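You operate a simulated robot arm through the tools that you are given. There is no shell and no other tool. Be economical: measure what you need, move in short steps, check, and stop when the job is done.

The job below is to be done with a simulated robot arm. You get a single attempt, and the scene is never put back.

## Task
Pump sauce into a cup as the sauce order card says and set it on the white cup tray.
Fine: the card names cup, sauce and strokes; turn the cup out from the spouts before lifting it; the other cups stay empty.

The check looks at the end state, three seconds after you hand in, the way a careful person would. Anything else that was tipped, shoved, dropped, spilled or broken makes it a failure.

## Robot
A 6-joint arm with a two-finger parallel gripper, fixed in place. Base frame: the origin is at the foot of the arm, x ahead of it, y to its left, z up; the work surface is at about z = 2.4. Lengths are in cm, angles in rad, forces in N, time in s.
With the tool pointing down near the work surface it reaches from about 20 to 46 cm from the base axis. Its first joint turns from -1.222 to 1.222 rad. Payload 1.9 kg.
The tool frame sits at the grasp point between the pads (the TCP): z along the fingers, y along the line on which they close. The tips reach 2.3 cm beyond it. The gripper opens to 9.4 cm. The fingers are 3.8 cm wide and 1 cm thick; the gripper's body (5.4 by 9.6 cm) begins 3.9 cm behind the TCP.
Orientation is that of the tool frame in the base frame, as a unit quaternion [w, x, y, z]. With the fingers straight down and closing along the base's y, the tool's x points along the base's -x, its y along +y and its z along -z.

## Interface
- The arm moves only by the tool play_rows. Its argument "steps" is a list of rows, each a list of 7 numbers: the shift along the base's x, y, z in cm, then the turn, a rotation vector about the base's x, y, z in rad, then the closure, from 0 (fully open) to 1 (shut). In form: [[x, y, z, wx, wy, wz, hand], ...]. A call has 1 to 8 rows; each row shifts and turns the commanded pose from where the row before left it. Each row takes 0.2 s and may step no farther than 5 cm and 0.15 rad from the row before; otherwise, or with a gripper value out of range, the whole call is refused. Where a pose cannot be reached the arm comes as near as it can. A force on the tool above 60 N (or 10 N above the force at the start of the call, whichever is more), or a blocked arm, ends the call early, and 0.2 s more pass. Each finger travels about 10.8 cm/s and halts on what it meets, pressing with about 44 N; the grip force reading is that of the motor and also rises with nothing between the fingers. The clock runs only during rows and for 0.2 s after the last one: add rows that do not move to give the fingers time. The reply holds the time, the measured pose of the TCP, the force on the tool along the base axes, the opening and the grip force, in the units named above and with some noise.
- Cameras (640 x 400 px; columns grow to the right, rows downward): "scene" is fixed at [4.59, 29.97, 43.7]; the picture's right is [-0.87, -0.50, 0.00], its down [-0.23, 0.39, -0.89] and it looks along [0.44, -0.77, -0.45] (base axes); focal length 281 px, centre (320, 200). "wrist" rides on the gripper at [-3.9, 0, -4.4] in the tool frame; the picture's right is [0.00, -1.00, 0.00], its down [0.97, 0.00, -0.24] and it looks along [0.24, 0.00, 0.97] (tool axes); focal length 218 px, centre (320, 200). There is no depth. A picture from a camera that has moved, and an enlarged one, comes with that camera's place and axes in the base frame and with its lens.
- get_image(camera): a new picture of that camera. No time passes.
- zoom(camera, box): a new picture of the part [left, top, right, bottom] of that camera's present view, enlarged. No time passes.
- close_job(): hands the job in; it is judged then, once.

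Work in short steps. Places have to be worked out from the pictures, the camera data and where the tool is seen: move nearer, look again, correct. Check each grasp and each placing, and mend what went wrong. You have 120 turns and 84 pictures in all, those below and enlarged ones among them. Open the gripper and draw the arm clear of the work before you hand the job in, unless the task says otherwise; then end with one line.

The tools are called as a command line: name --pt "numbers of a row" for each row, then --argument value for the rest, lists and objects as JSON in quotes. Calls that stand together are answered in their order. play_rows: Moves the arm, as the interface text tells. Its arguments: {"type":"object","properties":{"steps":{"type":"array"}},"required":["steps"]} The other tools are called the same way: get_image (camera) takes a picture; zoom (camera, box) takes an enlarged picture of a part of a camera's view; close_job () hands the job in.

At the start:

```text
time_s: 0.0
tcp_pos: [28.44, -10.78, 33.43]
tool_rot: [0.001, -0.001, 1.0, 0.001]
ft_force: [0.2, 0.2, 0.7]
width: 9.39
finger_force: 0.1
```

scene: 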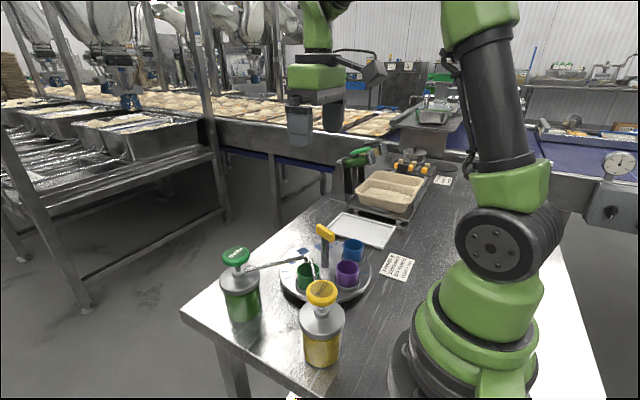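
wrist: 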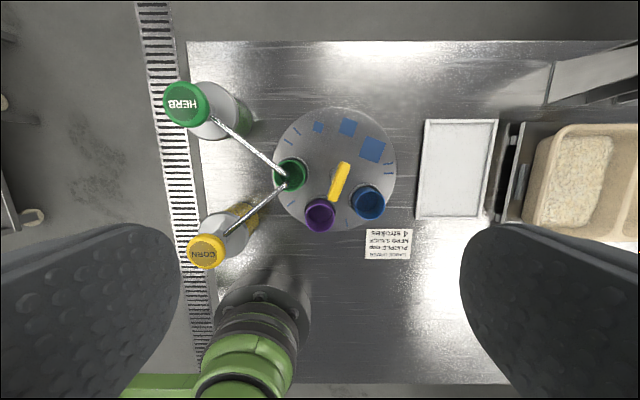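

Start by reading the card and looking closely at the turntable.

zoom --camera "wrist" --box '[355, 220, 425, 264]'

zoom --camera "wrist" --box '[150, 70, 420, 280]'

zoom --camera "scene" --box '[200, 200, 440, 380]'

```text
9.09 times, centred on (390, 242) of wrist
camera zoom: at [32.33, -10.65, 37.95], right [0.0, -1.0, 0.0], down [-0.97, 0.0, 0.24], along [-0.24, 0.0, -0.97], focal length 1984 px, centre (-316, -182)
```

zoom: 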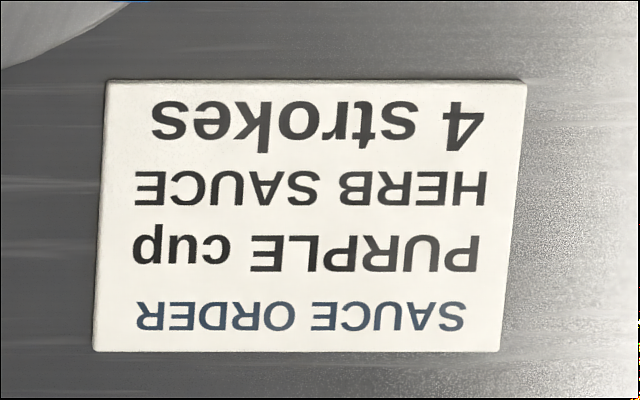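

```text
1.90 times, centred on (285, 175) of wrist
camera zoom: at [32.33, -10.65, 37.95], right [0.0, -1.0, 0.0], down [-0.97, 0.0, 0.24], along [-0.24, 0.0, -0.97], focal length 416 px, centre (387, 248)
```

zoom: 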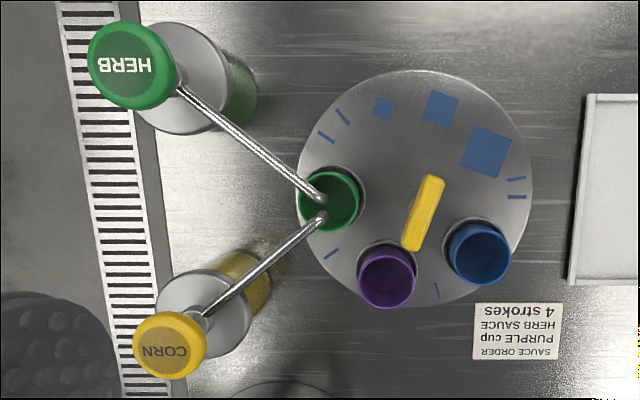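

```text
2.22 times, centred on (320, 290) of scene
camera zoom: at [4.59, 29.97, 43.7], right [-0.87, -0.5, 0.0], down [-0.23, 0.39, -0.89], along [0.44, -0.77, -0.45], focal length 625 px, centre (320, 0)
```

zoom: 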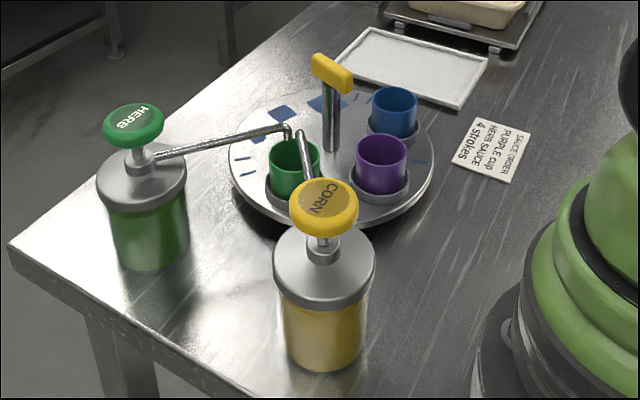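

The card reads PURPLE cup, HERB sauce, 4 strokes. I put the turntable handle at about (28, -12.9, 11.6) with the bar at about 162°. I'll go above it, turn the hand square to the bar and part-close the fingers.

play_rows --pt "0 -1 -4 0 0 -0.1 0.3" --pt "-0.2 -1 -4 0 0 -0.1 0.6" --pt "-0.2 -0.1 -4 0 0 -0.105 0.6" --pt "0 0 0 0 0 0 0.6"

get_image --camera "wrist"

get_image --camera "scene"

```text
time_s: 1.0
tcp_pos: [28.14, -13.04, 21.34]
tool_rot: [0.001, 0.153, 0.988, 0.001]
ft_force: [-0.1, 0.0, 0.1]
width: 3.75
finger_force: 0.0
```

```text
78 pictures are left
camera wrist: at [31.83, -14.03, 25.81], right [-0.3, -0.95, 0.0], down [-0.93, 0.29, 0.24], along [-0.23, 0.07, -0.97], focal length 218 px, centre (320, 200)
```

wrist: 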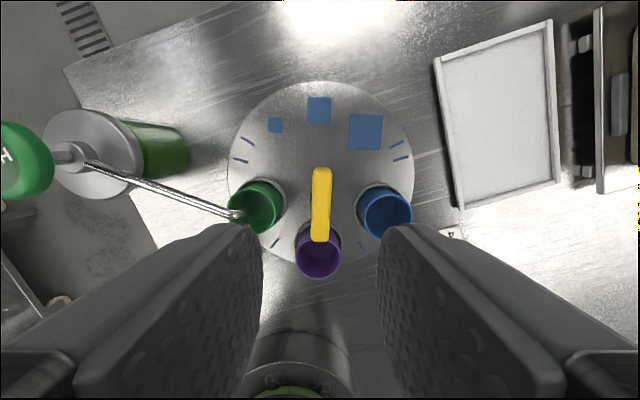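

```text
77 pictures are left
```

scene: 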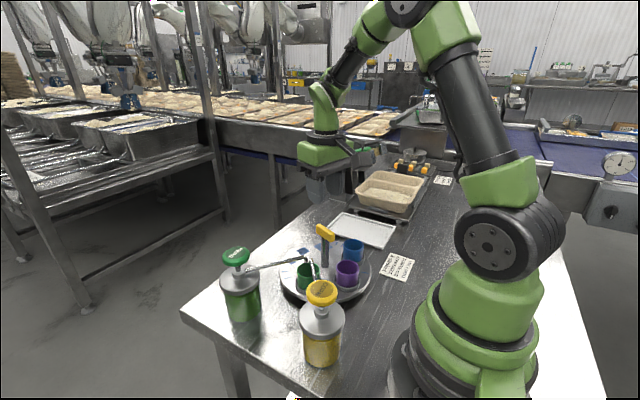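

The bar is square to the hand and the TCP sits over it. I'll descend 10 cm and close on the bar.

play_rows --pt "0 0.05 -4 0 0 0 0.6" --pt "0 0 -4 0 0 0 0.6" --pt "0 0 -2 0 0 0 0.6" --pt "0 0 0 0 0 0 0.6"

zoom --camera "scene" --box '[200, 200, 440, 380]'

get_image --camera "wrist"

```text
time_s: 2.0
tcp_pos: [28.02, -12.91, 11.51]
tool_rot: [0.001, 0.152, 0.988, 0.001]
ft_force: [-0.5, -0.3, -0.2]
width: 3.78
finger_force: 0.0
```

```text
2.22 times, centred on (320, 290) of scene
camera zoom: at [4.59, 29.97, 43.7], right [-0.87, -0.5, 0.0], down [-0.23, 0.39, -0.89], along [0.44, -0.77, -0.45], focal length 625 px, centre (320, 0)
```

zoom: 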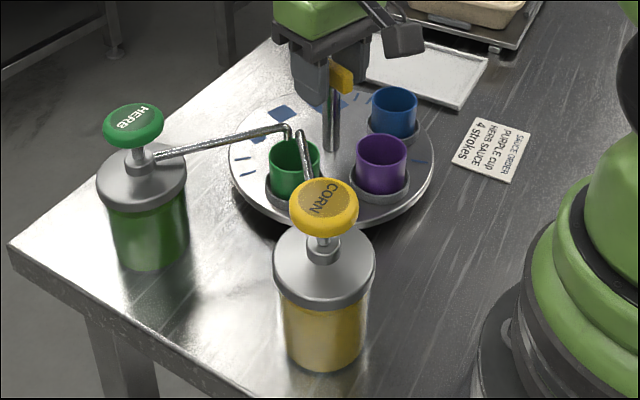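

```text
75 pictures are left
camera wrist: at [31.89, -13.98, 15.82], right [-0.3, -0.95, 0.0], down [-0.93, 0.29, 0.24], along [-0.23, 0.07, -0.97], focal length 218 px, centre (320, 200)
```

wrist: 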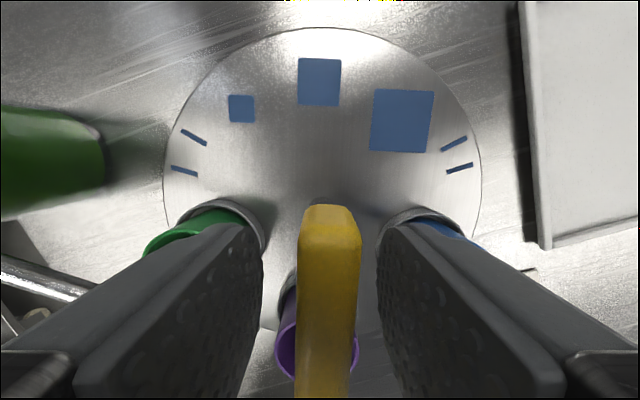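

The fingers straddle the bar, so I'll close on it.

play_rows --pt "0 0 0 0 0 0 0.9" --pt "0 0 0 0 0 0 0.9" --pt "0 0 0 0 0 0 0.9"

```text
time_s: 2.8
tcp_pos: [28.18, -13.03, 11.41]
tool_rot: [0.001, 0.153, 0.988, 0.0]
ft_force: [-11.8, -30.6, -13.7]
width: 1.75
finger_force: 44.9
```

The bar is gripped at 1.75 cm, with a side force of about 30 N. I'll ease the hand toward -y and see whether it drops.

play_rows --pt "-0.05 -0.15 0 0 0 0 0.9" --pt "0 0 0 0 0 0 0.9"

```text
time_s: 3.4
tcp_pos: [28.19, -13.04, 11.35]
tool_rot: [0.002, 0.151, 0.988, 0.002]
ft_force: [12.2, -6.2, -28.1]
width: 1.76
finger_force: 45.7
```

The side force is nearly gone, so I'll trim x and z a little and start the clockwise turn in small steps.

play_rows --pt "0.05 -0.03 -0.1 0 0 -0.05 0.9" --pt "0 0 0 0 0 -0.08 0.9" --pt "0 0 0 0 0 -0.08 0.9" --pt "0 0 0 0 0 0 0.9"

get_image --camera "wrist"

```text
time_s: 4.4
tcp_pos: [27.97, -13.1, 11.41]
tool_rot: [0.003, 0.255, 0.967, 0.001]
ft_force: [14.9, 19.6, 18.1]
width: 1.75
finger_force: 44.7
```

```text
74 pictures are left
camera wrist: at [31.48, -14.83, 15.9], right [-0.49, -0.87, 0.0], down [-0.85, 0.48, 0.24], along [-0.2, 0.12, -0.97], focal length 218 px, centre (320, 200)
```

wrist: 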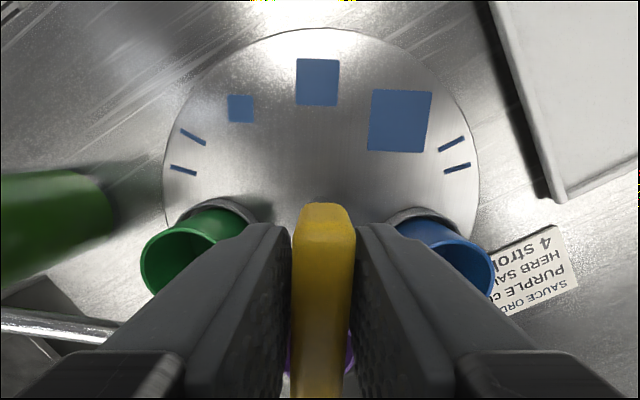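

The table turns with the hand and the forces are moderate. I'll continue.

play_rows --pt "0.06 0.08 0.05 0 0 -0.1 0.9" --pt "0 0 0 0 0 -0.1 0.9" --pt "0 0 0 0 0 -0.1 0.9" --pt "0 0 0 0 0 -0.1 0.9" --pt "0 0 0 0 0 0 0.9"

```text
time_s: 5.6
tcp_pos: [28.08, -13.05, 11.47]
tool_rot: [0.002, 0.441, 0.897, 0.0]
ft_force: [3.5, -29.7, -15.4]
width: 1.74
finger_force: 44.2
```

play_rows --pt "0.02 -0.1 -0.05 0 0 -0.1 0.9" --pt "0 0 0 0 0 -0.1 0.9" --pt "0 0 0 0 0 -0.1 0.9" --pt "0 0 0 0 0 -0.1 0.9" --pt "0 0 0 0 0 0 0.9"

zoom --camera "scene" --box '[200, 200, 440, 380]'

get_image --camera "wrist"

```text
time_s: 6.8
tcp_pos: [28.03, -13.1, 11.41]
tool_rot: [0.002, 0.611, 0.791, 0.0]
ft_force: [0.5, -21.7, -2.5]
width: 1.75
finger_force: 45.1
```

```text
2.22 times, centred on (320, 290) of scene
camera zoom: at [4.59, 29.97, 43.7], right [-0.87, -0.5, 0.0], down [-0.23, 0.39, -0.89], along [0.44, -0.77, -0.45], focal length 625 px, centre (320, 0)
```

zoom: 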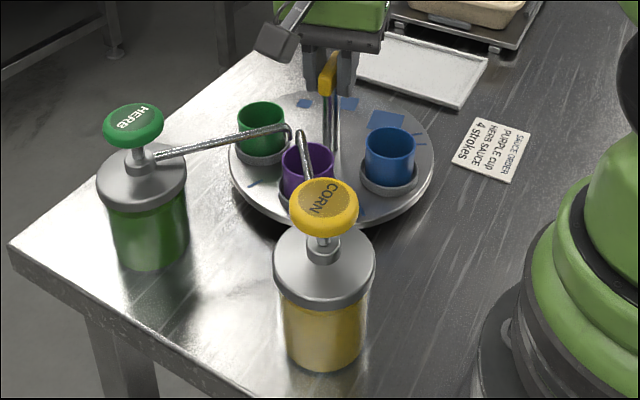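

```text
72 pictures are left
camera wrist: at [29.07, -16.65, 15.91], right [-0.97, -0.25, 0.0], down [-0.24, 0.94, 0.24], along [-0.06, 0.23, -0.97], focal length 218 px, centre (320, 200)
```

wrist: 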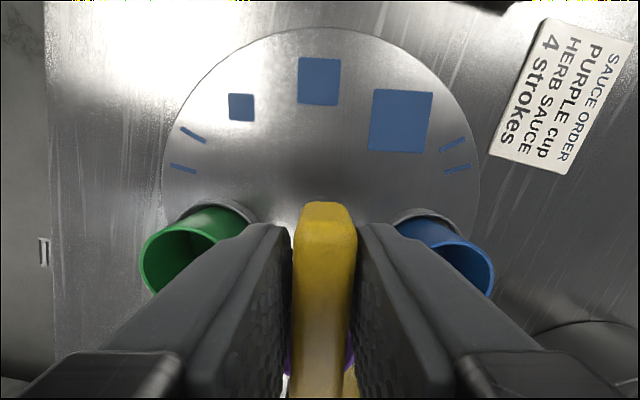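

Turned 1.01 rad so far, and purple is about 1 cm short of where green stood. I'll turn about 0.18 more.

play_rows --pt "0 -0.08 0 0 0 -0.1 0.9" --pt "0 0 0 0 0 -0.08 0.9" --pt "0 0 0 0 0 0 0.9"

zoom --camera "scene" --box '[270, 225, 370, 315]'

```text
time_s: 7.6
tcp_pos: [28.06, -12.93, 11.46]
tool_rot: [0.001, 0.68, 0.733, 0.0]
ft_force: [4.5, 19.8, 11.1]
width: 1.74
finger_force: 44.8
```

```text
4.44 times, centred on (320, 270) of scene
camera zoom: at [4.59, 29.97, 43.7], right [-0.87, -0.5, 0.0], down [-0.23, 0.39, -0.89], along [0.44, -0.77, -0.45], focal length 1249 px, centre (320, -111)
```

zoom: 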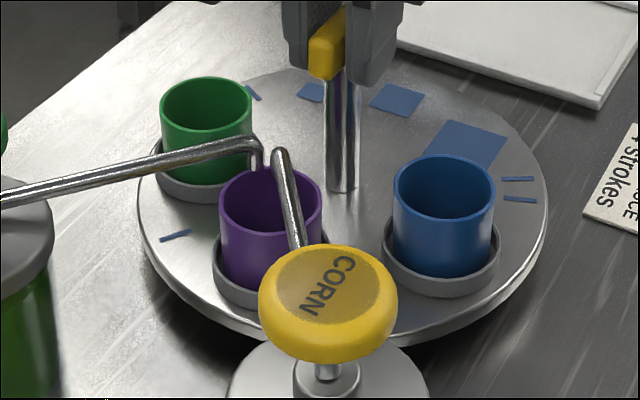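

Purple now sits under both spouts, centred between them, in the same relation green had before. I'll release the bar with a small opening and lift off.

play_rows --pt "0 0.05 0 0 0 0 0.75" --pt "0 0 0 0 0 0 0.6" --pt "0 0 0 0 0 0 0.6" --pt "0 0 3 0 0 0 0.6" --pt "0 0 5 0 0 0 0.6" --pt "0 0 5 0 0 0 0.6"

get_image --camera "wrist"

zoom --camera "scene" --box '[200, 200, 440, 380]'

```text
time_s: 9.0
tcp_pos: [28.05, -13.18, 24.54]
tool_rot: [0.002, 0.68, 0.733, 0.0]
ft_force: [0.3, 0.4, 0.9]
width: 3.79
finger_force: 0.0
```

```text
70 pictures are left
camera wrist: at [28.46, -16.85, 28.94], right [-1.0, -0.08, 0.0], down [-0.08, 0.97, 0.24], along [-0.02, 0.24, -0.97], focal length 218 px, centre (320, 200)
```

wrist: 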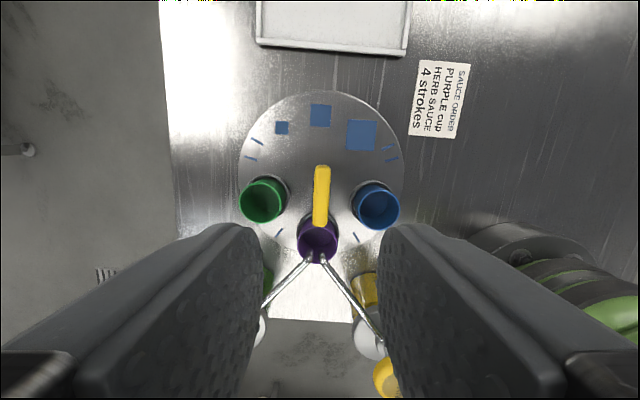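

```text
2.22 times, centred on (320, 290) of scene
camera zoom: at [4.59, 29.97, 43.7], right [-0.87, -0.5, 0.0], down [-0.23, 0.39, -0.89], along [0.44, -0.77, -0.45], focal length 625 px, centre (320, 0)
```

zoom: 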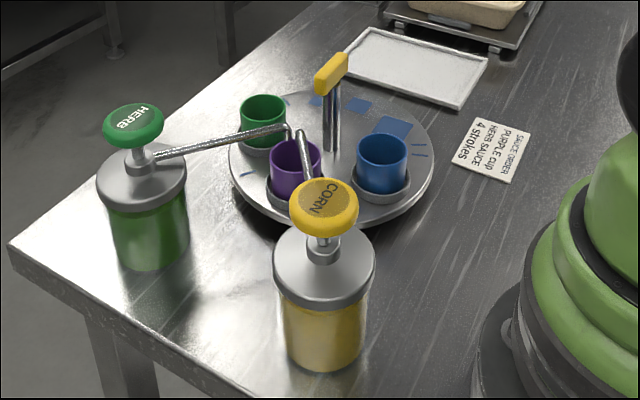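

Purple now exactly takes green's old spot, with the spout tips over the cup mouth. Next I'll move high over the herb pump head, at about (36.5, 3.5, 13), with the fingers shut and the hand turned back.

play_rows --pt "1.2 2.4 0 0 0 0.15 1" --pt "1.2 2.4 0 0 0 0.15 1" --pt "1.2 2.4 0 0 0 0.15 1" --pt "1.2 2.4 0 0 0 0.15 1" --pt "1.2 2.4 0 0 0 0.15 1" --pt "1.2 2.4 0 0 0 0.15 1" --pt "1.2 2.2 0 0 0 0.15 1" --pt "0 0 0 0 0 0.15 1"

get_image --camera "wrist"

```text
time_s: 10.8
tcp_pos: [36.3, 3.57, 24.48]
tool_rot: [0.001, 0.146, 0.989, 0.001]
ft_force: [0.8, 0.3, -0.2]
width: 0.0
finger_force: 42.6
```

```text
68 pictures are left
camera wrist: at [40.18, 2.59, 28.9], right [-0.29, -0.96, 0.0], down [-0.93, 0.28, 0.24], along [-0.23, 0.07, -0.97], focal length 218 px, centre (320, 200)
```

wrist: 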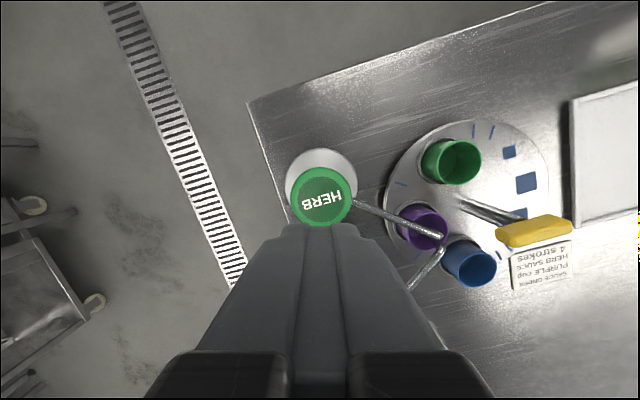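

The head centre works out at about (36.65, 3.55), 0.35 cm further in x. I'll descend until the tips are just above it and look.

play_rows --pt "0.35 0 -3 0 0 0 1" --pt "0 0 -3 0 0 0 1" --pt "0 0 -1.7 0 0 0 1" --pt "0 0 0 0 0 0 1"

zoom --camera "scene" --box '[200, 210, 300, 300]'

get_image --camera "wrist"

```text
time_s: 11.8
tcp_pos: [36.91, 3.56, 16.77]
tool_rot: [0.001, 0.147, 0.989, 0.001]
ft_force: [-0.6, -0.6, 0.2]
width: 0.0
finger_force: 42.7
```

```text
4.44 times, centred on (250, 255) of scene
camera zoom: at [4.59, 29.97, 43.7], right [-0.87, -0.5, 0.0], down [-0.23, 0.39, -0.89], along [0.44, -0.77, -0.45], focal length 1249 px, centre (631, -44)
```

zoom: 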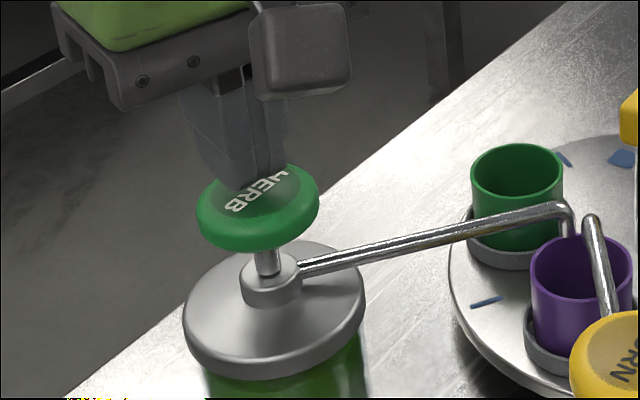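

```text
66 pictures are left
camera wrist: at [40.69, 2.57, 21.16], right [-0.29, -0.96, 0.0], down [-0.93, 0.28, 0.24], along [-0.23, 0.07, -0.97], focal length 218 px, centre (320, 200)
```

wrist: 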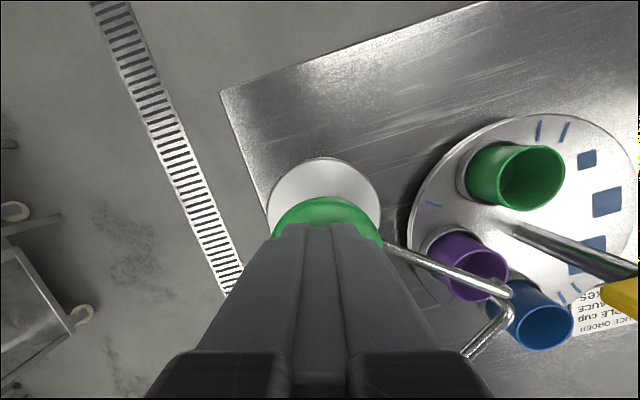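

The tips are about 1 cm above the head and slightly too far out. I'll shift (-0.3, -0.15) and creep down to find contact.

play_rows --pt "-0.3 -0.15 -0.3 0 0 0 1" --pt "0 0 -0.3 0 0 0 1" --pt "0 0 -0.3 0 0 0 1" --pt "0 0 -0.2 0 0 0 1"

```text
time_s: 12.8
tcp_pos: [36.36, 3.49, 15.73]
tool_rot: [0.002, 0.147, 0.989, 0.002]
ft_force: [1.6, -1.5, 3.3]
width: 0.0
finger_force: 42.4
```

The reading of 3.3 N may be first contact. I'll look closely before pressing.

zoom --camera "scene" --box '[210, 230, 270, 284]'

```text
7.41 times, centred on (240, 257) of scene
camera zoom: at [4.59, 29.97, 43.7], right [-0.87, -0.5, 0.0], down [-0.23, 0.39, -0.89], along [0.44, -0.77, -0.45], focal length 2082 px, centre (913, -222)
```

zoom: 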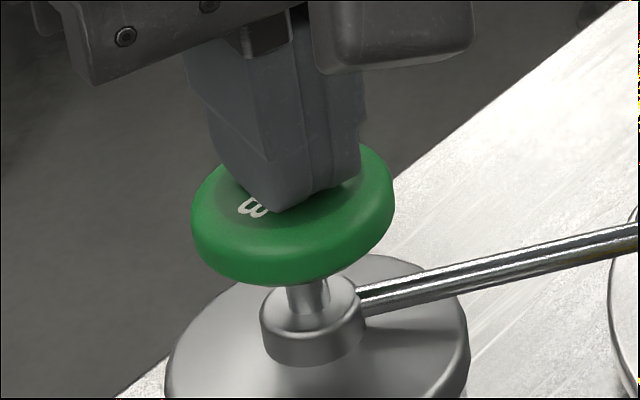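

The tips are centred on the head and about touching. I'll press the first stroke monotonically in small steps.

play_rows --pt "0 0 -0.3 0 0 0 1" --pt "0 0 -0.3 0 0 0 1" --pt "0 0 -0.3 0 0 0 1"

zoom --camera "scene" --box '[210, 230, 270, 284]'

```text
time_s: 13.6
tcp_pos: [36.48, 3.41, 14.68]
tool_rot: [0.002, 0.147, 0.989, 0.002]
ft_force: [3.3, -0.1, 6.9]
width: 0.0
finger_force: 42.5
```

```text
7.41 times, centred on (240, 257) of scene
camera zoom: at [4.59, 29.97, 43.7], right [-0.87, -0.5, 0.0], down [-0.23, 0.39, -0.89], along [0.44, -0.77, -0.45], focal length 2082 px, centre (913, -222)
```

zoom: 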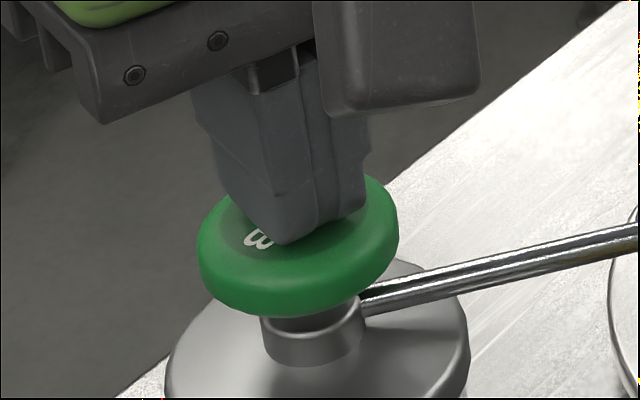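

The head is down about 1 cm with light spring force. I'll press on to the bottom stop.

play_rows --pt "0 0 -0.25 0 0 0 1" --pt "0 0 -0.25 0 0 0 1" --pt "0 0 -0.2 0 0 0 1"

zoom --camera "scene" --box '[210, 230, 330, 310]'

```text
time_s: 14.4
tcp_pos: [36.56, 3.45, 14.42]
tool_rot: [0.002, 0.15, 0.989, 0.002]
ft_force: [-13.4, -2.1, 34.9]
width: 0.0
finger_force: 42.0
stopped in row 3: the force on the tool passed its limit (the readings are from after the stop); the commanded pose is now the measured one
```

```text
5.00 times, centred on (270, 270) of scene
camera zoom: at [4.58, 29.96, 43.7], right [-0.87, -0.5, 0.0], down [-0.22, 0.39, -0.89], along [0.44, -0.77, -0.45], focal length 1405 px, centre (570, -150)
```

zoom: 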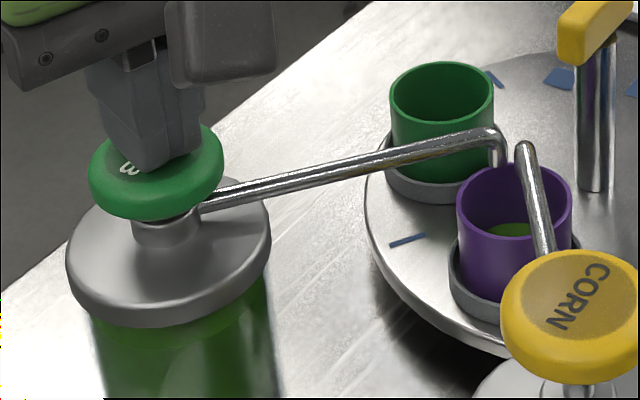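

Stroke 1 bottomed at z≈14.4 and sauce shows in the purple cup. I'll rise fully clear for the return.

play_rows --pt "-0.08 0 0.7 0 0 0 1" --pt "0 0 0.7 0 0 0 1" --pt "0 0 0.7 0 0 0 1" --pt "0 0 0 0 0 0 1" --pt "0 0 0 0 0 0 1"

zoom --camera "scene" --box '[210, 230, 330, 310]'

```text
time_s: 15.6
tcp_pos: [36.31, 3.56, 16.32]
tool_rot: [0.001, 0.149, 0.989, 0.001]
ft_force: [0.0, 0.5, -0.2]
width: 0.01
finger_force: 42.2
```

```text
5.00 times, centred on (270, 270) of scene
camera zoom: at [4.59, 29.97, 43.7], right [-0.87, -0.5, 0.0], down [-0.23, 0.39, -0.89], along [0.44, -0.77, -0.45], focal length 1405 px, centre (570, -150)
```

zoom: 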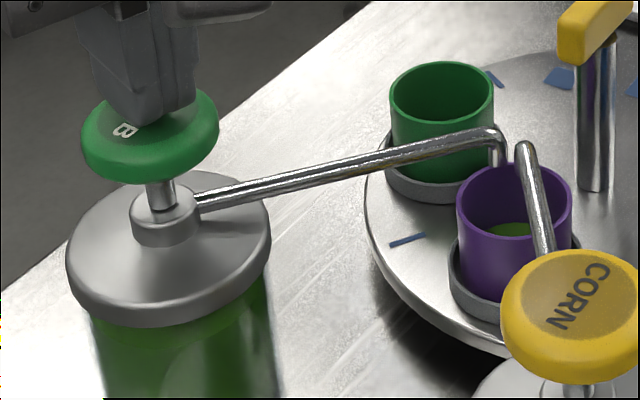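

The pump returned fully. For stroke 2 I'll press down to about 14.3 again.

play_rows --pt "0.1 -0.1 -0.5 0 0 0 1" --pt "0 0 -0.4 0 0 0 1" --pt "0 0 -0.4 0 0 0 1" --pt "0 0 -0.4 0 0 0 1" --pt "0 0 -0.25 0 0 0 1" --pt "0 0 -0.15 0 0 0 1" --pt "0 0 -0.1 0 0 0 1"

zoom --camera "scene" --box '[210, 230, 330, 310]'

```text
time_s: 17.2
tcp_pos: [36.52, 3.47, 14.27]
tool_rot: [0.002, 0.148, 0.989, 0.003]
ft_force: [-16.5, 1.3, 55.0]
width: 0.0
finger_force: 41.9
```

```text
5.00 times, centred on (270, 270) of scene
camera zoom: at [4.58, 29.97, 43.7], right [-0.87, -0.5, 0.0], down [-0.22, 0.39, -0.89], along [0.44, -0.77, -0.45], focal length 1405 px, centre (570, -150)
```

zoom: 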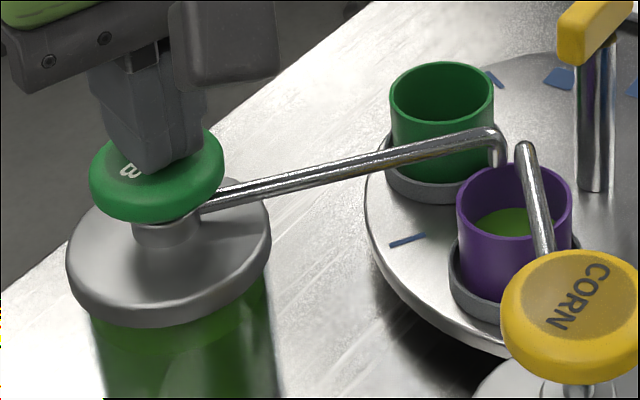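

Stroke 2 bottomed at 55 N and the sauce level rose. I'll return fully.

play_rows --pt "-0.05 0 0.7 0 0 0 1" --pt "0 0 0.7 0 0 0 1" --pt "0 0 0.75 0 0 0 1" --pt "0 0 0 0 0 0 1" --pt "0 0 0 0 0 0 1"

```text
time_s: 18.4
tcp_pos: [36.46, 3.24, 16.26]
tool_rot: [0.001, 0.148, 0.989, 0.003]
ft_force: [-0.9, 0.3, -0.2]
width: 0.0
finger_force: 42.3
```

Zero force means the head is free and back up. Now stroke 3.

play_rows --pt "0 0.1 -0.5 0 0 0 1" --pt "0 0 -0.4 0 0 0 1" --pt "0 0 -0.4 0 0 0 1" --pt "0 0 -0.4 0 0 0 1" --pt "0 0 -0.25 0 0 0 1" --pt "0 0 -0.15 0 0 0 1" --pt "0 0 -0.05 0 0 0 1"

zoom --camera "scene" --box '[210, 230, 330, 310]'

```text
time_s: 20.0
tcp_pos: [36.63, 3.36, 14.3]
tool_rot: [0.003, 0.148, 0.989, 0.003]
ft_force: [-11.1, -2.6, 55.0]
width: 0.0
finger_force: 42.5
```

```text
5.00 times, centred on (270, 270) of scene
camera zoom: at [4.58, 29.97, 43.7], right [-0.87, -0.5, 0.0], down [-0.22, 0.39, -0.89], along [0.44, -0.77, -0.45], focal length 1405 px, centre (570, -150)
```

zoom: 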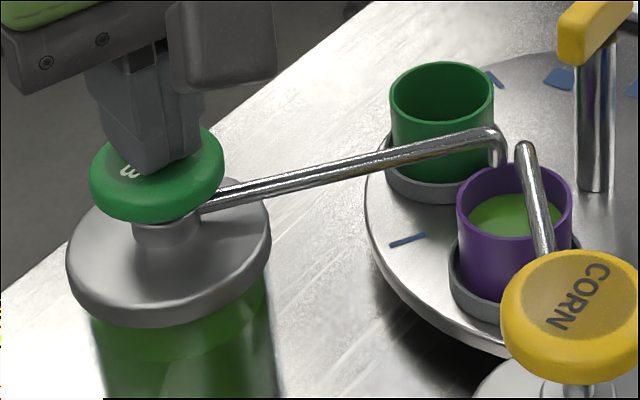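

Stroke 3 is done and the level rose again. I'll return fully.

play_rows --pt "-0.05 0 0.7 0 0 0 1" --pt "0 0 0.7 0 0 0 1" --pt "0 0 0.7 0 0 0 1" --pt "0 0 0 0 0 0 1" --pt "0 0 0 0 0 0 1"

```text
time_s: 21.2
tcp_pos: [36.45, 3.5, 16.16]
tool_rot: [0.0, 0.149, 0.989, 0.002]
ft_force: [0.2, 0.1, 0.1]
width: 0.01
finger_force: 42.6
```

The hand is free again. Stroke 4 is the last.

play_rows --pt "0 0 -0.5 0 0 0 1" --pt "0 0 -0.4 0 0 0 1" --pt "0 0 -0.4 0 0 0 1" --pt "0 0 -0.4 0 0 0 1" --pt "0 0 -0.2 0 0 0 1" --pt "0 0 -0.15 0 0 0 1" --pt "0 0 -0.05 0 0 0 1"

zoom --camera "scene" --box '[210, 230, 330, 310]'

```text
time_s: 22.8
tcp_pos: [36.4, 3.39, 14.31]
tool_rot: [0.003, 0.15, 0.989, 0.002]
ft_force: [-14.5, 9.7, 51.8]
width: 0.0
finger_force: 42.4
```

```text
5.00 times, centred on (270, 270) of scene
camera zoom: at [4.58, 29.97, 43.7], right [-0.87, -0.5, 0.0], down [-0.22, 0.39, -0.89], along [0.44, -0.77, -0.45], focal length 1405 px, centre (570, -150)
```

zoom: 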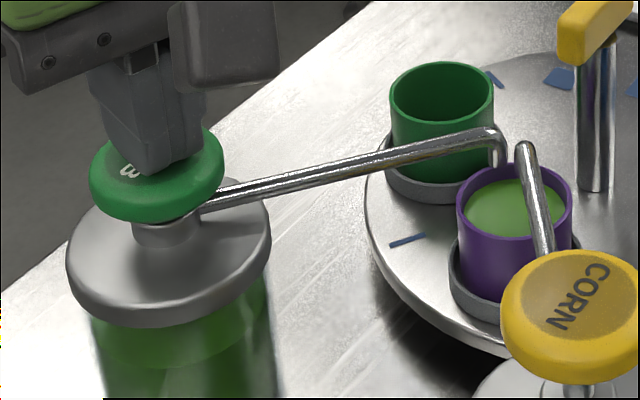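

All 4 herb strokes are in and nothing spilled. I'll rise straight up, then move high back over the turntable handle with the hand turned to the bar's current angle.

play_rows --pt "0 0 1 0 0 0 1" --pt "0 0 4 0 0 0 1" --pt "0 0 4 0 0 0 1" --pt "0 0 1.5 0 0 0 1"

play_rows --pt "-1.2 -2.4 0 0 0 -0.15 1" --pt "-1.2 -2.4 0 0 0 -0.15 0.9" --pt "-1.2 -2.4 0 0 0 -0.15 0.8" --pt "-1.2 -2.4 0 0 0 -0.15 0.7" --pt "-1.2 -2.4 0 0 0 -0.15 0.6" --pt "-1.2 -2.4 0 0 0 -0.15 0.6" --pt "-1.2 -2.1 0 0 0 -0.15 0.6" --pt "0 0 0 0 0 -0.14 0.6"

get_image --camera "wrist"

get_image --camera "scene"

```text
time_s: 23.8
tcp_pos: [36.42, 3.49, 24.57]
tool_rot: [-0.001, 0.148, 0.989, 0.002]
ft_force: [-0.5, -0.4, 0.4]
width: 0.01
finger_force: 42.9
```

```text
time_s: 25.6
tcp_pos: [27.97, -13.0, 24.72]
tool_rot: [0.001, 0.678, 0.735, 0.001]
ft_force: [0.3, -0.3, 0.8]
width: 3.77
finger_force: 0.0
```

```text
58 pictures are left
camera wrist: at [28.37, -16.81, 29.13], right [-1.0, -0.08, 0.0], down [-0.08, 0.97, 0.24], along [-0.02, 0.24, -0.97], focal length 218 px, centre (320, 200)
```

wrist: 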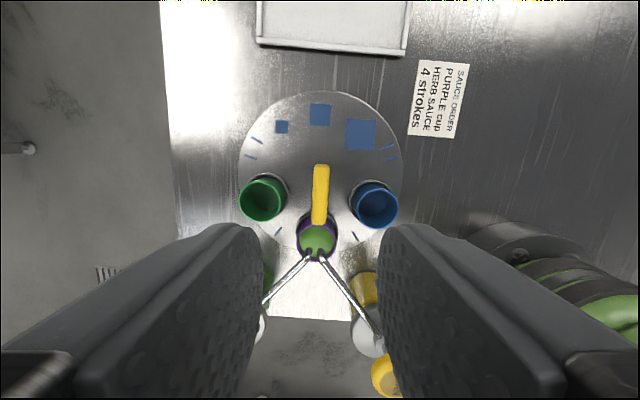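

```text
57 pictures are left
```

scene: 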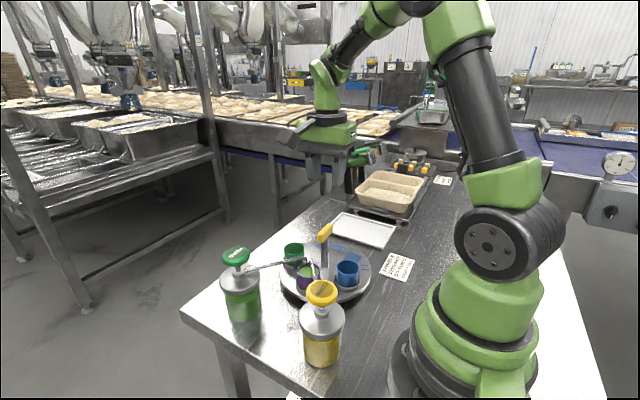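

The scene is intact. I'll descend onto the bar and grip it.

play_rows --pt "0 0 -4.5 0 0 0 0.6" --pt "0 0 -4.5 0 0 0 0.6" --pt "0.05 0 -3 0 0 0 0.6" --pt "0 0 -1.2 0 0 0 0.6" --pt "0 0 0 0 0 0 0.75" --pt "0 0 0 0 0 0 0.9" --pt "0 0 0 0 0 0 0.9"

```text
time_s: 27.2
tcp_pos: [28.03, -13.01, 11.46]
tool_rot: [0.001, 0.676, 0.737, 0.0]
ft_force: [-8.1, -2.8, -8.5]
width: 1.76
finger_force: 45.1
```

Good grip with low forces. I'll turn clockwise, away from the spouts.

play_rows --pt "0 0 0 0 0 -0.05 0.9" --pt "0 0 0 0 0 -0.1 0.9" --pt "0 0 0 0 0 -0.1 0.9" --pt "0 0 0 0 0 -0.1 0.9" --pt "0 0 0 0 0 -0.05 0.9" --pt "0 0 0 0 0 0 0.9"

zoom --camera "scene" --box '[200, 200, 440, 380]'

```text
time_s: 28.6
tcp_pos: [28.0, -13.04, 11.34]
tool_rot: [0.0, 0.81, 0.586, 0.0]
ft_force: [-8.6, 1.4, -27.9]
width: 1.76
finger_force: 44.6
```

```text
2.22 times, centred on (320, 290) of scene
camera zoom: at [4.6, 29.96, 43.7], right [-0.87, -0.5, 0.0], down [-0.23, 0.39, -0.89], along [0.44, -0.77, -0.45], focal length 625 px, centre (320, 0)
```

zoom: 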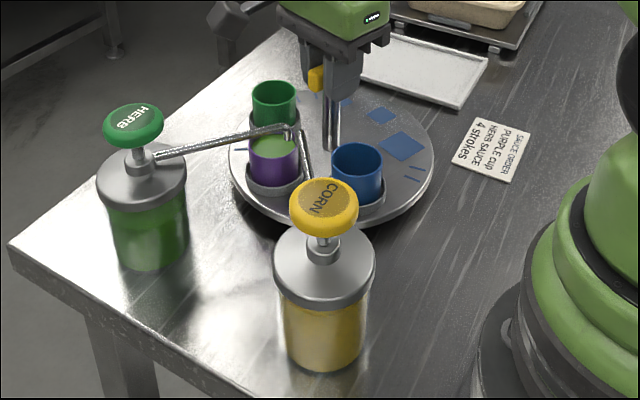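

Turning well. I'll continue clockwise with a slight z relief.

play_rows --pt "0 0 -0.08 0 0 -0.1 0.9" --pt "0 0 0 0 0 -0.1 0.9" --pt "0 0 0 0 0 -0.1 0.9" --pt "0 0 0 0 0 -0.1 0.9" --pt "0 0 0 0 0 -0.1 0.9" --pt "0 0 0 0 0 0 0.9"

```text
time_s: 30.0
tcp_pos: [27.93, -12.96, 11.38]
tool_rot: [0.002, 0.93, 0.367, -0.001]
ft_force: [-3.2, 33.2, -4.6]
width: 1.71
finger_force: 45.2
```

The hand is at -2.39 rad with a side force of +33 N in y. I'll relieve that and continue.

play_rows --pt "0 0.12 0 0 0 -0.05 0.9" --pt "0 0 0 0 0 -0.1 0.9" --pt "0 0 0 0 0 -0.1 0.9" --pt "0 0 0 0 0 -0.1 0.9" --pt "0 0 0 0 0 0 0.9"

get_image --camera "scene"

```text
time_s: 31.2
tcp_pos: [28.03, -12.98, 11.43]
tool_rot: [0.002, 0.98, 0.2, 0.0]
ft_force: [-27.5, -6.7, 14.4]
width: 1.77
finger_force: 45.1
```

```text
55 pictures are left
```

scene: 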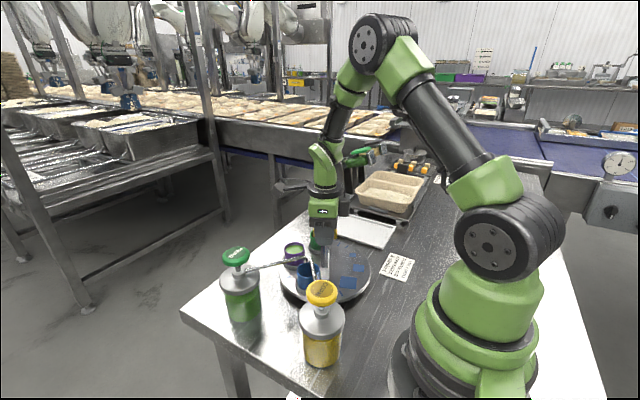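

The wrist still has range. I'll relieve x and continue.

play_rows --pt "-0.1 0 0.04 0 0 -0.05 0.9" --pt "0 0 0 0 0 -0.1 0.9" --pt "0 0 0 0 0 -0.1 0.9" --pt "0 0 0 0 0 -0.1 0.9" --pt "0 0 0 0 0 0 0.9"

```text
time_s: 32.4
tcp_pos: [28.08, -13.04, 11.51]
tool_rot: [0.003, 1.0, 0.029, 0.002]
ft_force: [15.4, -8.8, 8.9]
width: 2.46
finger_force: 45.2
```

The opening grew to 2.46 cm, so the bar may be skewed in the grip. I'll look.

get_image --camera "wrist"

zoom --camera "scene" --box '[250, 200, 390, 310]'

```text
54 pictures are left
camera wrist: at [24.3, -13.04, 15.9], right [-0.06, 1.0, -0.01], down [0.97, 0.06, 0.24], along [0.24, 0.01, -0.97], focal length 218 px, centre (320, 200)
```

wrist: 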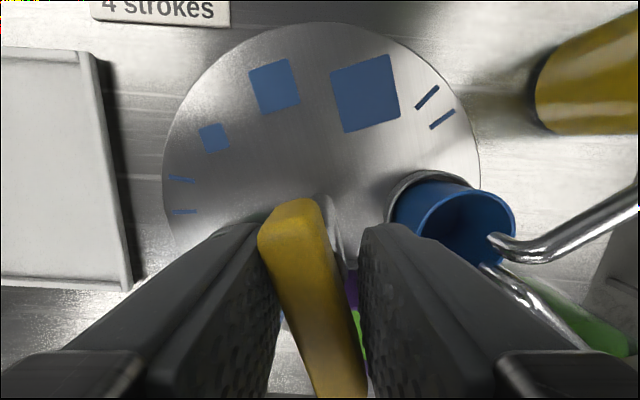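

```text
3.64 times, centred on (320, 255) of scene
camera zoom: at [4.59, 29.97, 43.7], right [-0.87, -0.5, 0.0], down [-0.23, 0.39, -0.89], along [0.44, -0.77, -0.45], focal length 1022 px, centre (320, 0)
```

zoom: 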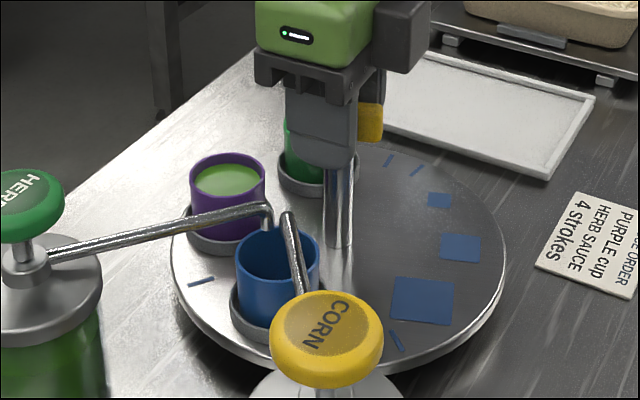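

The table has stopped with blue under the spouts, apparently its end stop, and the bar slipped askew in the grip. Purple is well clear of the spouts, so I'll turn the hand back slightly to relieve it, then open and lift off.

play_rows --pt "0 0 0 0 0 0.1 0.85" --pt "0 0 0 0 0 0.1 0.7" --pt "0 0 0 0 0 0.05 0.6" --pt "0 0 0 0 0 0 0.6" --pt "0 0 3 0 0 0 0.6" --pt "0 0 5 0 0 0 0.6" --pt "0 0 5 0 0 0 0.6"

get_image --camera "wrist"

zoom --camera "scene" --box '[250, 200, 390, 310]'

```text
time_s: 34.0
tcp_pos: [27.96, -13.05, 24.65]
tool_rot: [0.001, 0.988, 0.152, -0.001]
ft_force: [-0.6, -0.5, -0.5]
width: 3.77
finger_force: 0.0
```

```text
52 pictures are left
camera wrist: at [24.37, -14.06, 29.01], right [-0.3, 0.95, 0.0], down [0.93, 0.29, 0.24], along [0.23, 0.07, -0.97], focal length 218 px, centre (320, 200)
```

wrist: 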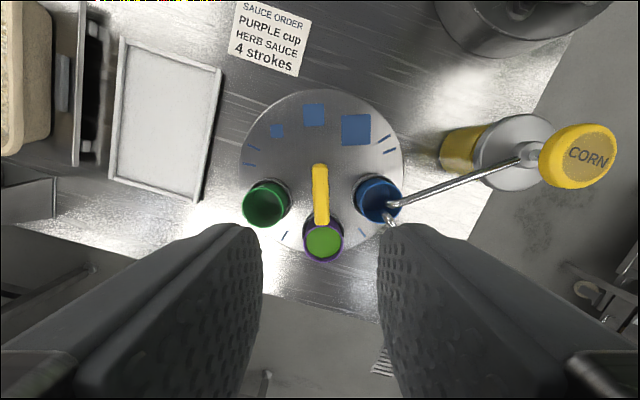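

```text
3.64 times, centred on (320, 255) of scene
camera zoom: at [4.59, 29.97, 43.7], right [-0.87, -0.5, 0.0], down [-0.23, 0.39, -0.89], along [0.44, -0.77, -0.45], focal length 1022 px, centre (320, 0)
```

zoom: 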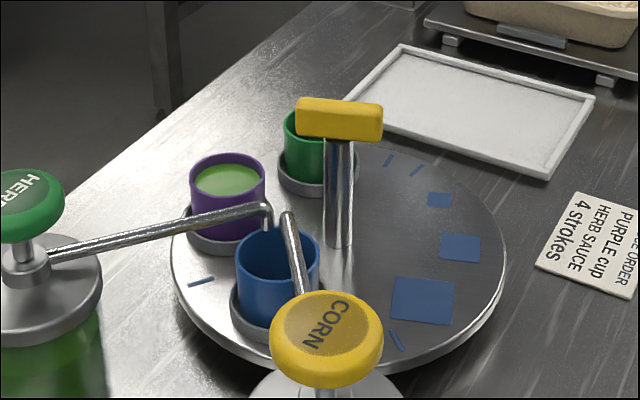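

The table held. Combining both cameras puts the purple rim at about (34.1, -10.7, 6.7) and its angle at about 20°. I'll stay high and turn the hand around so the camera faces outward, for a tangential grasp.

play_rows --pt "0.5 0.2 0 0 0 0.15 0.5" --pt "0.5 0.2 0 0 0 0.15 0.38" --pt "0.5 0.2 0 0 0 0.15 0.38" --pt "0.5 0.2 0 0 0 0.15 0.38" --pt "0.5 0.2 0 0 0 0.15 0.38" --pt "0.5 0.2 0 0 0 0.15 0.38" --pt "0.5 0.2 0 0 0 0.15 0.38" --pt "0.5 0.2 0 0 0 0.15 0.38"

play_rows --pt "0.5 0.2 0 0 0 0.15 0.38" --pt "0.5 0.2 0 0 0 0.15 0.38" --pt "0.5 0.2 0 0 0 0.15 0.38" --pt "0.5 0.1 0 0 0 0.15 0.38" --pt "0 0 0 0 0 0.15 0.38" --pt "0 0 0 0 0 0.15 0.38" --pt "0 0 0 0 0 0.15 0.38" --pt "0 0 0 0 0 0.15 0.38"

play_rows --pt "0 0 0 0 0 0.15 0.38" --pt "0 0 0 0 0 0.15 0.38" --pt "0 0 0 0 0 0.15 0.38" --pt "0 0 0 0 0 0.15 0.38" --pt "0 0 0 0 0 0.15 0.38" --pt "0 0 -3 0 0 0.04 0.38" --pt "0 0 -3 0 0 0 0.38" --pt "0 0 0 0 0 0 0.38"

get_image --camera "wrist"

zoom --camera "scene" --box '[250, 180, 410, 310]'

```text
time_s: 35.8
tcp_pos: [32.0, -11.26, 24.49]
tool_rot: [0.002, 0.729, 0.684, 0.001]
ft_force: [-0.5, -0.4, -0.5]
width: 5.84
finger_force: 0.1
```

```text
time_s: 37.6
tcp_pos: [33.95, -10.72, 24.33]
tool_rot: [0.001, 0.217, 0.976, 0.001]
ft_force: [-0.4, -0.1, 0.3]
width: 5.86
finger_force: 0.0
```

```text
time_s: 39.4
tcp_pos: [34.0, -10.65, 18.32]
tool_rot: [0.001, -0.174, 0.985, 0.002]
ft_force: [-0.2, -0.6, 0.0]
width: 5.83
finger_force: 0.1
```

```text
50 pictures are left
camera wrist: at [37.75, -9.13, 22.72], right [0.34, -0.94, 0.0], down [-0.91, -0.34, 0.24], along [-0.23, -0.08, -0.97], focal length 218 px, centre (320, 200)
```

wrist: 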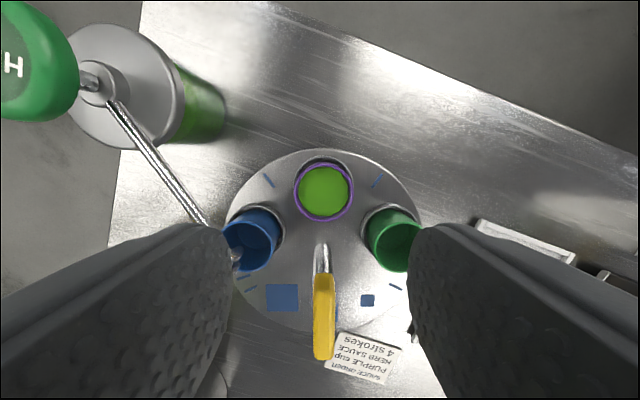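

```text
3.08 times, centred on (330, 245) of scene
camera zoom: at [4.59, 29.97, 43.7], right [-0.87, -0.5, 0.0], down [-0.23, 0.39, -0.89], along [0.44, -0.77, -0.45], focal length 865 px, centre (289, 62)
```

zoom: 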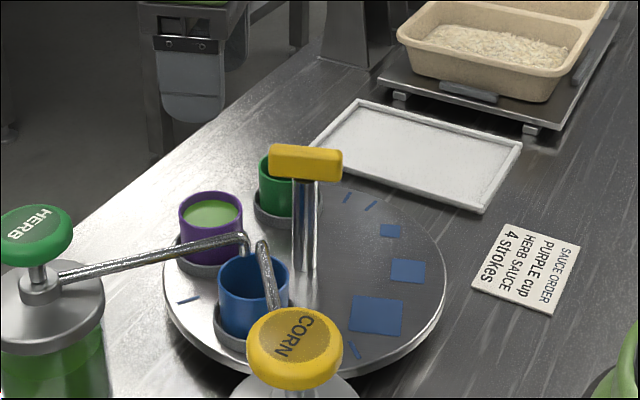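

The cup centre is at about (34.5, -10.6). To clear the neighbouring cups I'll bias the grasp 0.7 cm outward and use a 5.3 cm opening. I'll descend to just above the rim and check.

play_rows --pt "1.15 0.31 -3 0 0 0 0.43" --pt "0 0 -3 0 0 0 0.43" --pt "0 0 -1 0 0 0 0.43" --pt "0 0 0 0 0 0 0.43"

get_image --camera "wrist"

zoom --camera "scene" --box '[250, 200, 370, 300]'

```text
time_s: 40.4
tcp_pos: [35.29, -10.23, 11.42]
tool_rot: [-0.001, -0.175, 0.985, 0.002]
ft_force: [0.6, -0.4, -0.3]
width: 5.35
finger_force: 0.1
```

```text
48 pictures are left
camera wrist: at [38.88, -8.76, 15.81], right [0.34, -0.94, 0.0], down [-0.91, -0.33, 0.24], along [-0.23, -0.08, -0.97], focal length 218 px, centre (320, 200)
```

wrist: 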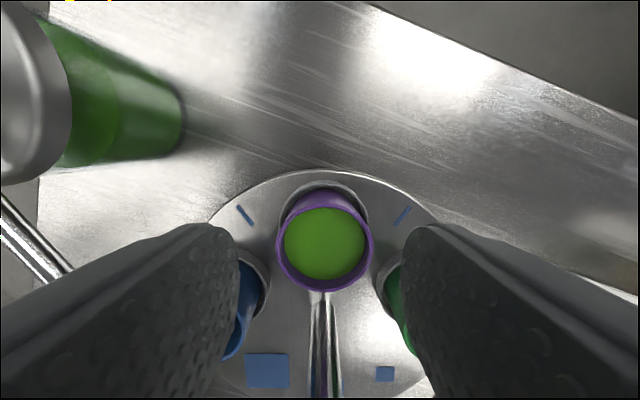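

```text
4.00 times, centred on (310, 250) of scene
camera zoom: at [4.59, 29.97, 43.7], right [-0.87, -0.5, 0.0], down [-0.23, 0.39, -0.89], along [0.44, -0.77, -0.45], focal length 1124 px, centre (360, 0)
```

zoom: 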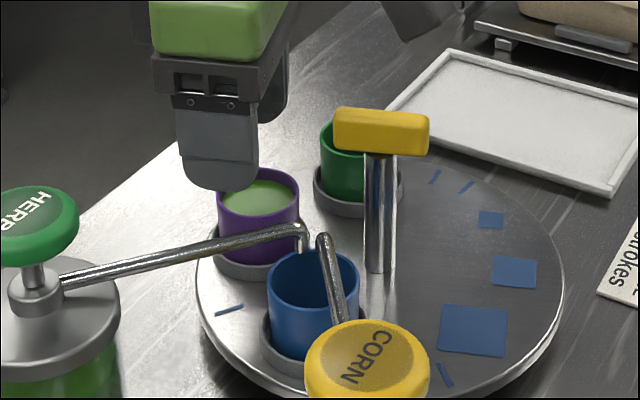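

The rim is at about (34.9, -10.4, 6.5), laterally centred, and recomputed neighbour clearances are comfortable. I'll descend to TCP z≈7.2.

play_rows --pt "0 0 -2 0 0 0 0.43" --pt "0 0 -1.2 0 0 0 0.43" --pt "0 0 -1 0 0 0 0.43" --pt "0 0 0 0 0 0 0.43"

get_image --camera "wrist"

zoom --camera "scene" --box '[250, 200, 370, 300]'

```text
time_s: 41.4
tcp_pos: [35.2, -10.44, 7.22]
tool_rot: [0.0, -0.175, 0.985, 0.003]
ft_force: [-0.5, 0.2, 0.3]
width: 5.38
finger_force: 0.0
```

```text
46 pictures are left
camera wrist: at [38.98, -8.96, 11.67], right [0.34, -0.94, 0.0], down [-0.91, -0.33, 0.24], along [-0.23, -0.08, -0.97], focal length 218 px, centre (320, 200)
```

wrist: 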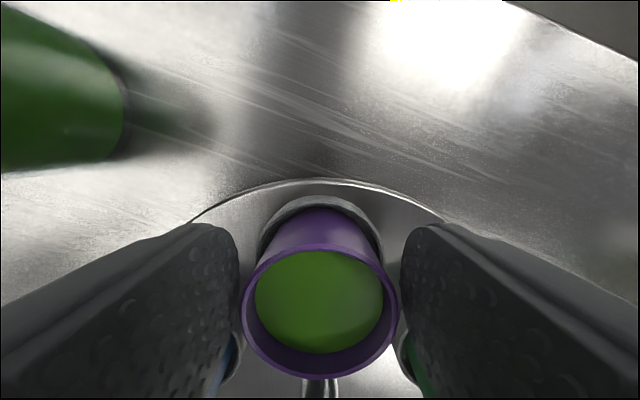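

```text
4.00 times, centred on (310, 250) of scene
camera zoom: at [4.59, 29.97, 43.7], right [-0.87, -0.5, 0.0], down [-0.23, 0.39, -0.89], along [0.44, -0.77, -0.45], focal length 1124 px, centre (360, 0)
```

zoom: 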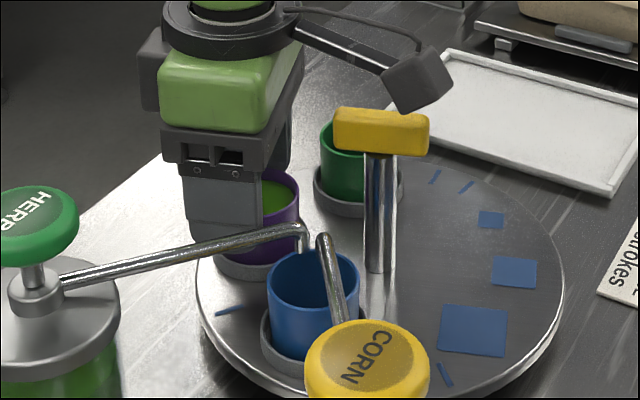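

The cup is between the pads with no contact. I'll close slowly.

play_rows --pt "0 0 0 0 0 0 0.48" --pt "0 0 0 0 0 0 0.53" --pt "0 0 0 0 0 0 0.58" --pt "0 0 0 0 0 0 0.6"

```text
time_s: 42.4
tcp_pos: [35.29, -10.44, 7.19]
tool_rot: [0.0, -0.175, 0.985, 0.002]
ft_force: [0.3, -0.1, -0.5]
width: 4.32
finger_force: 43.8
```

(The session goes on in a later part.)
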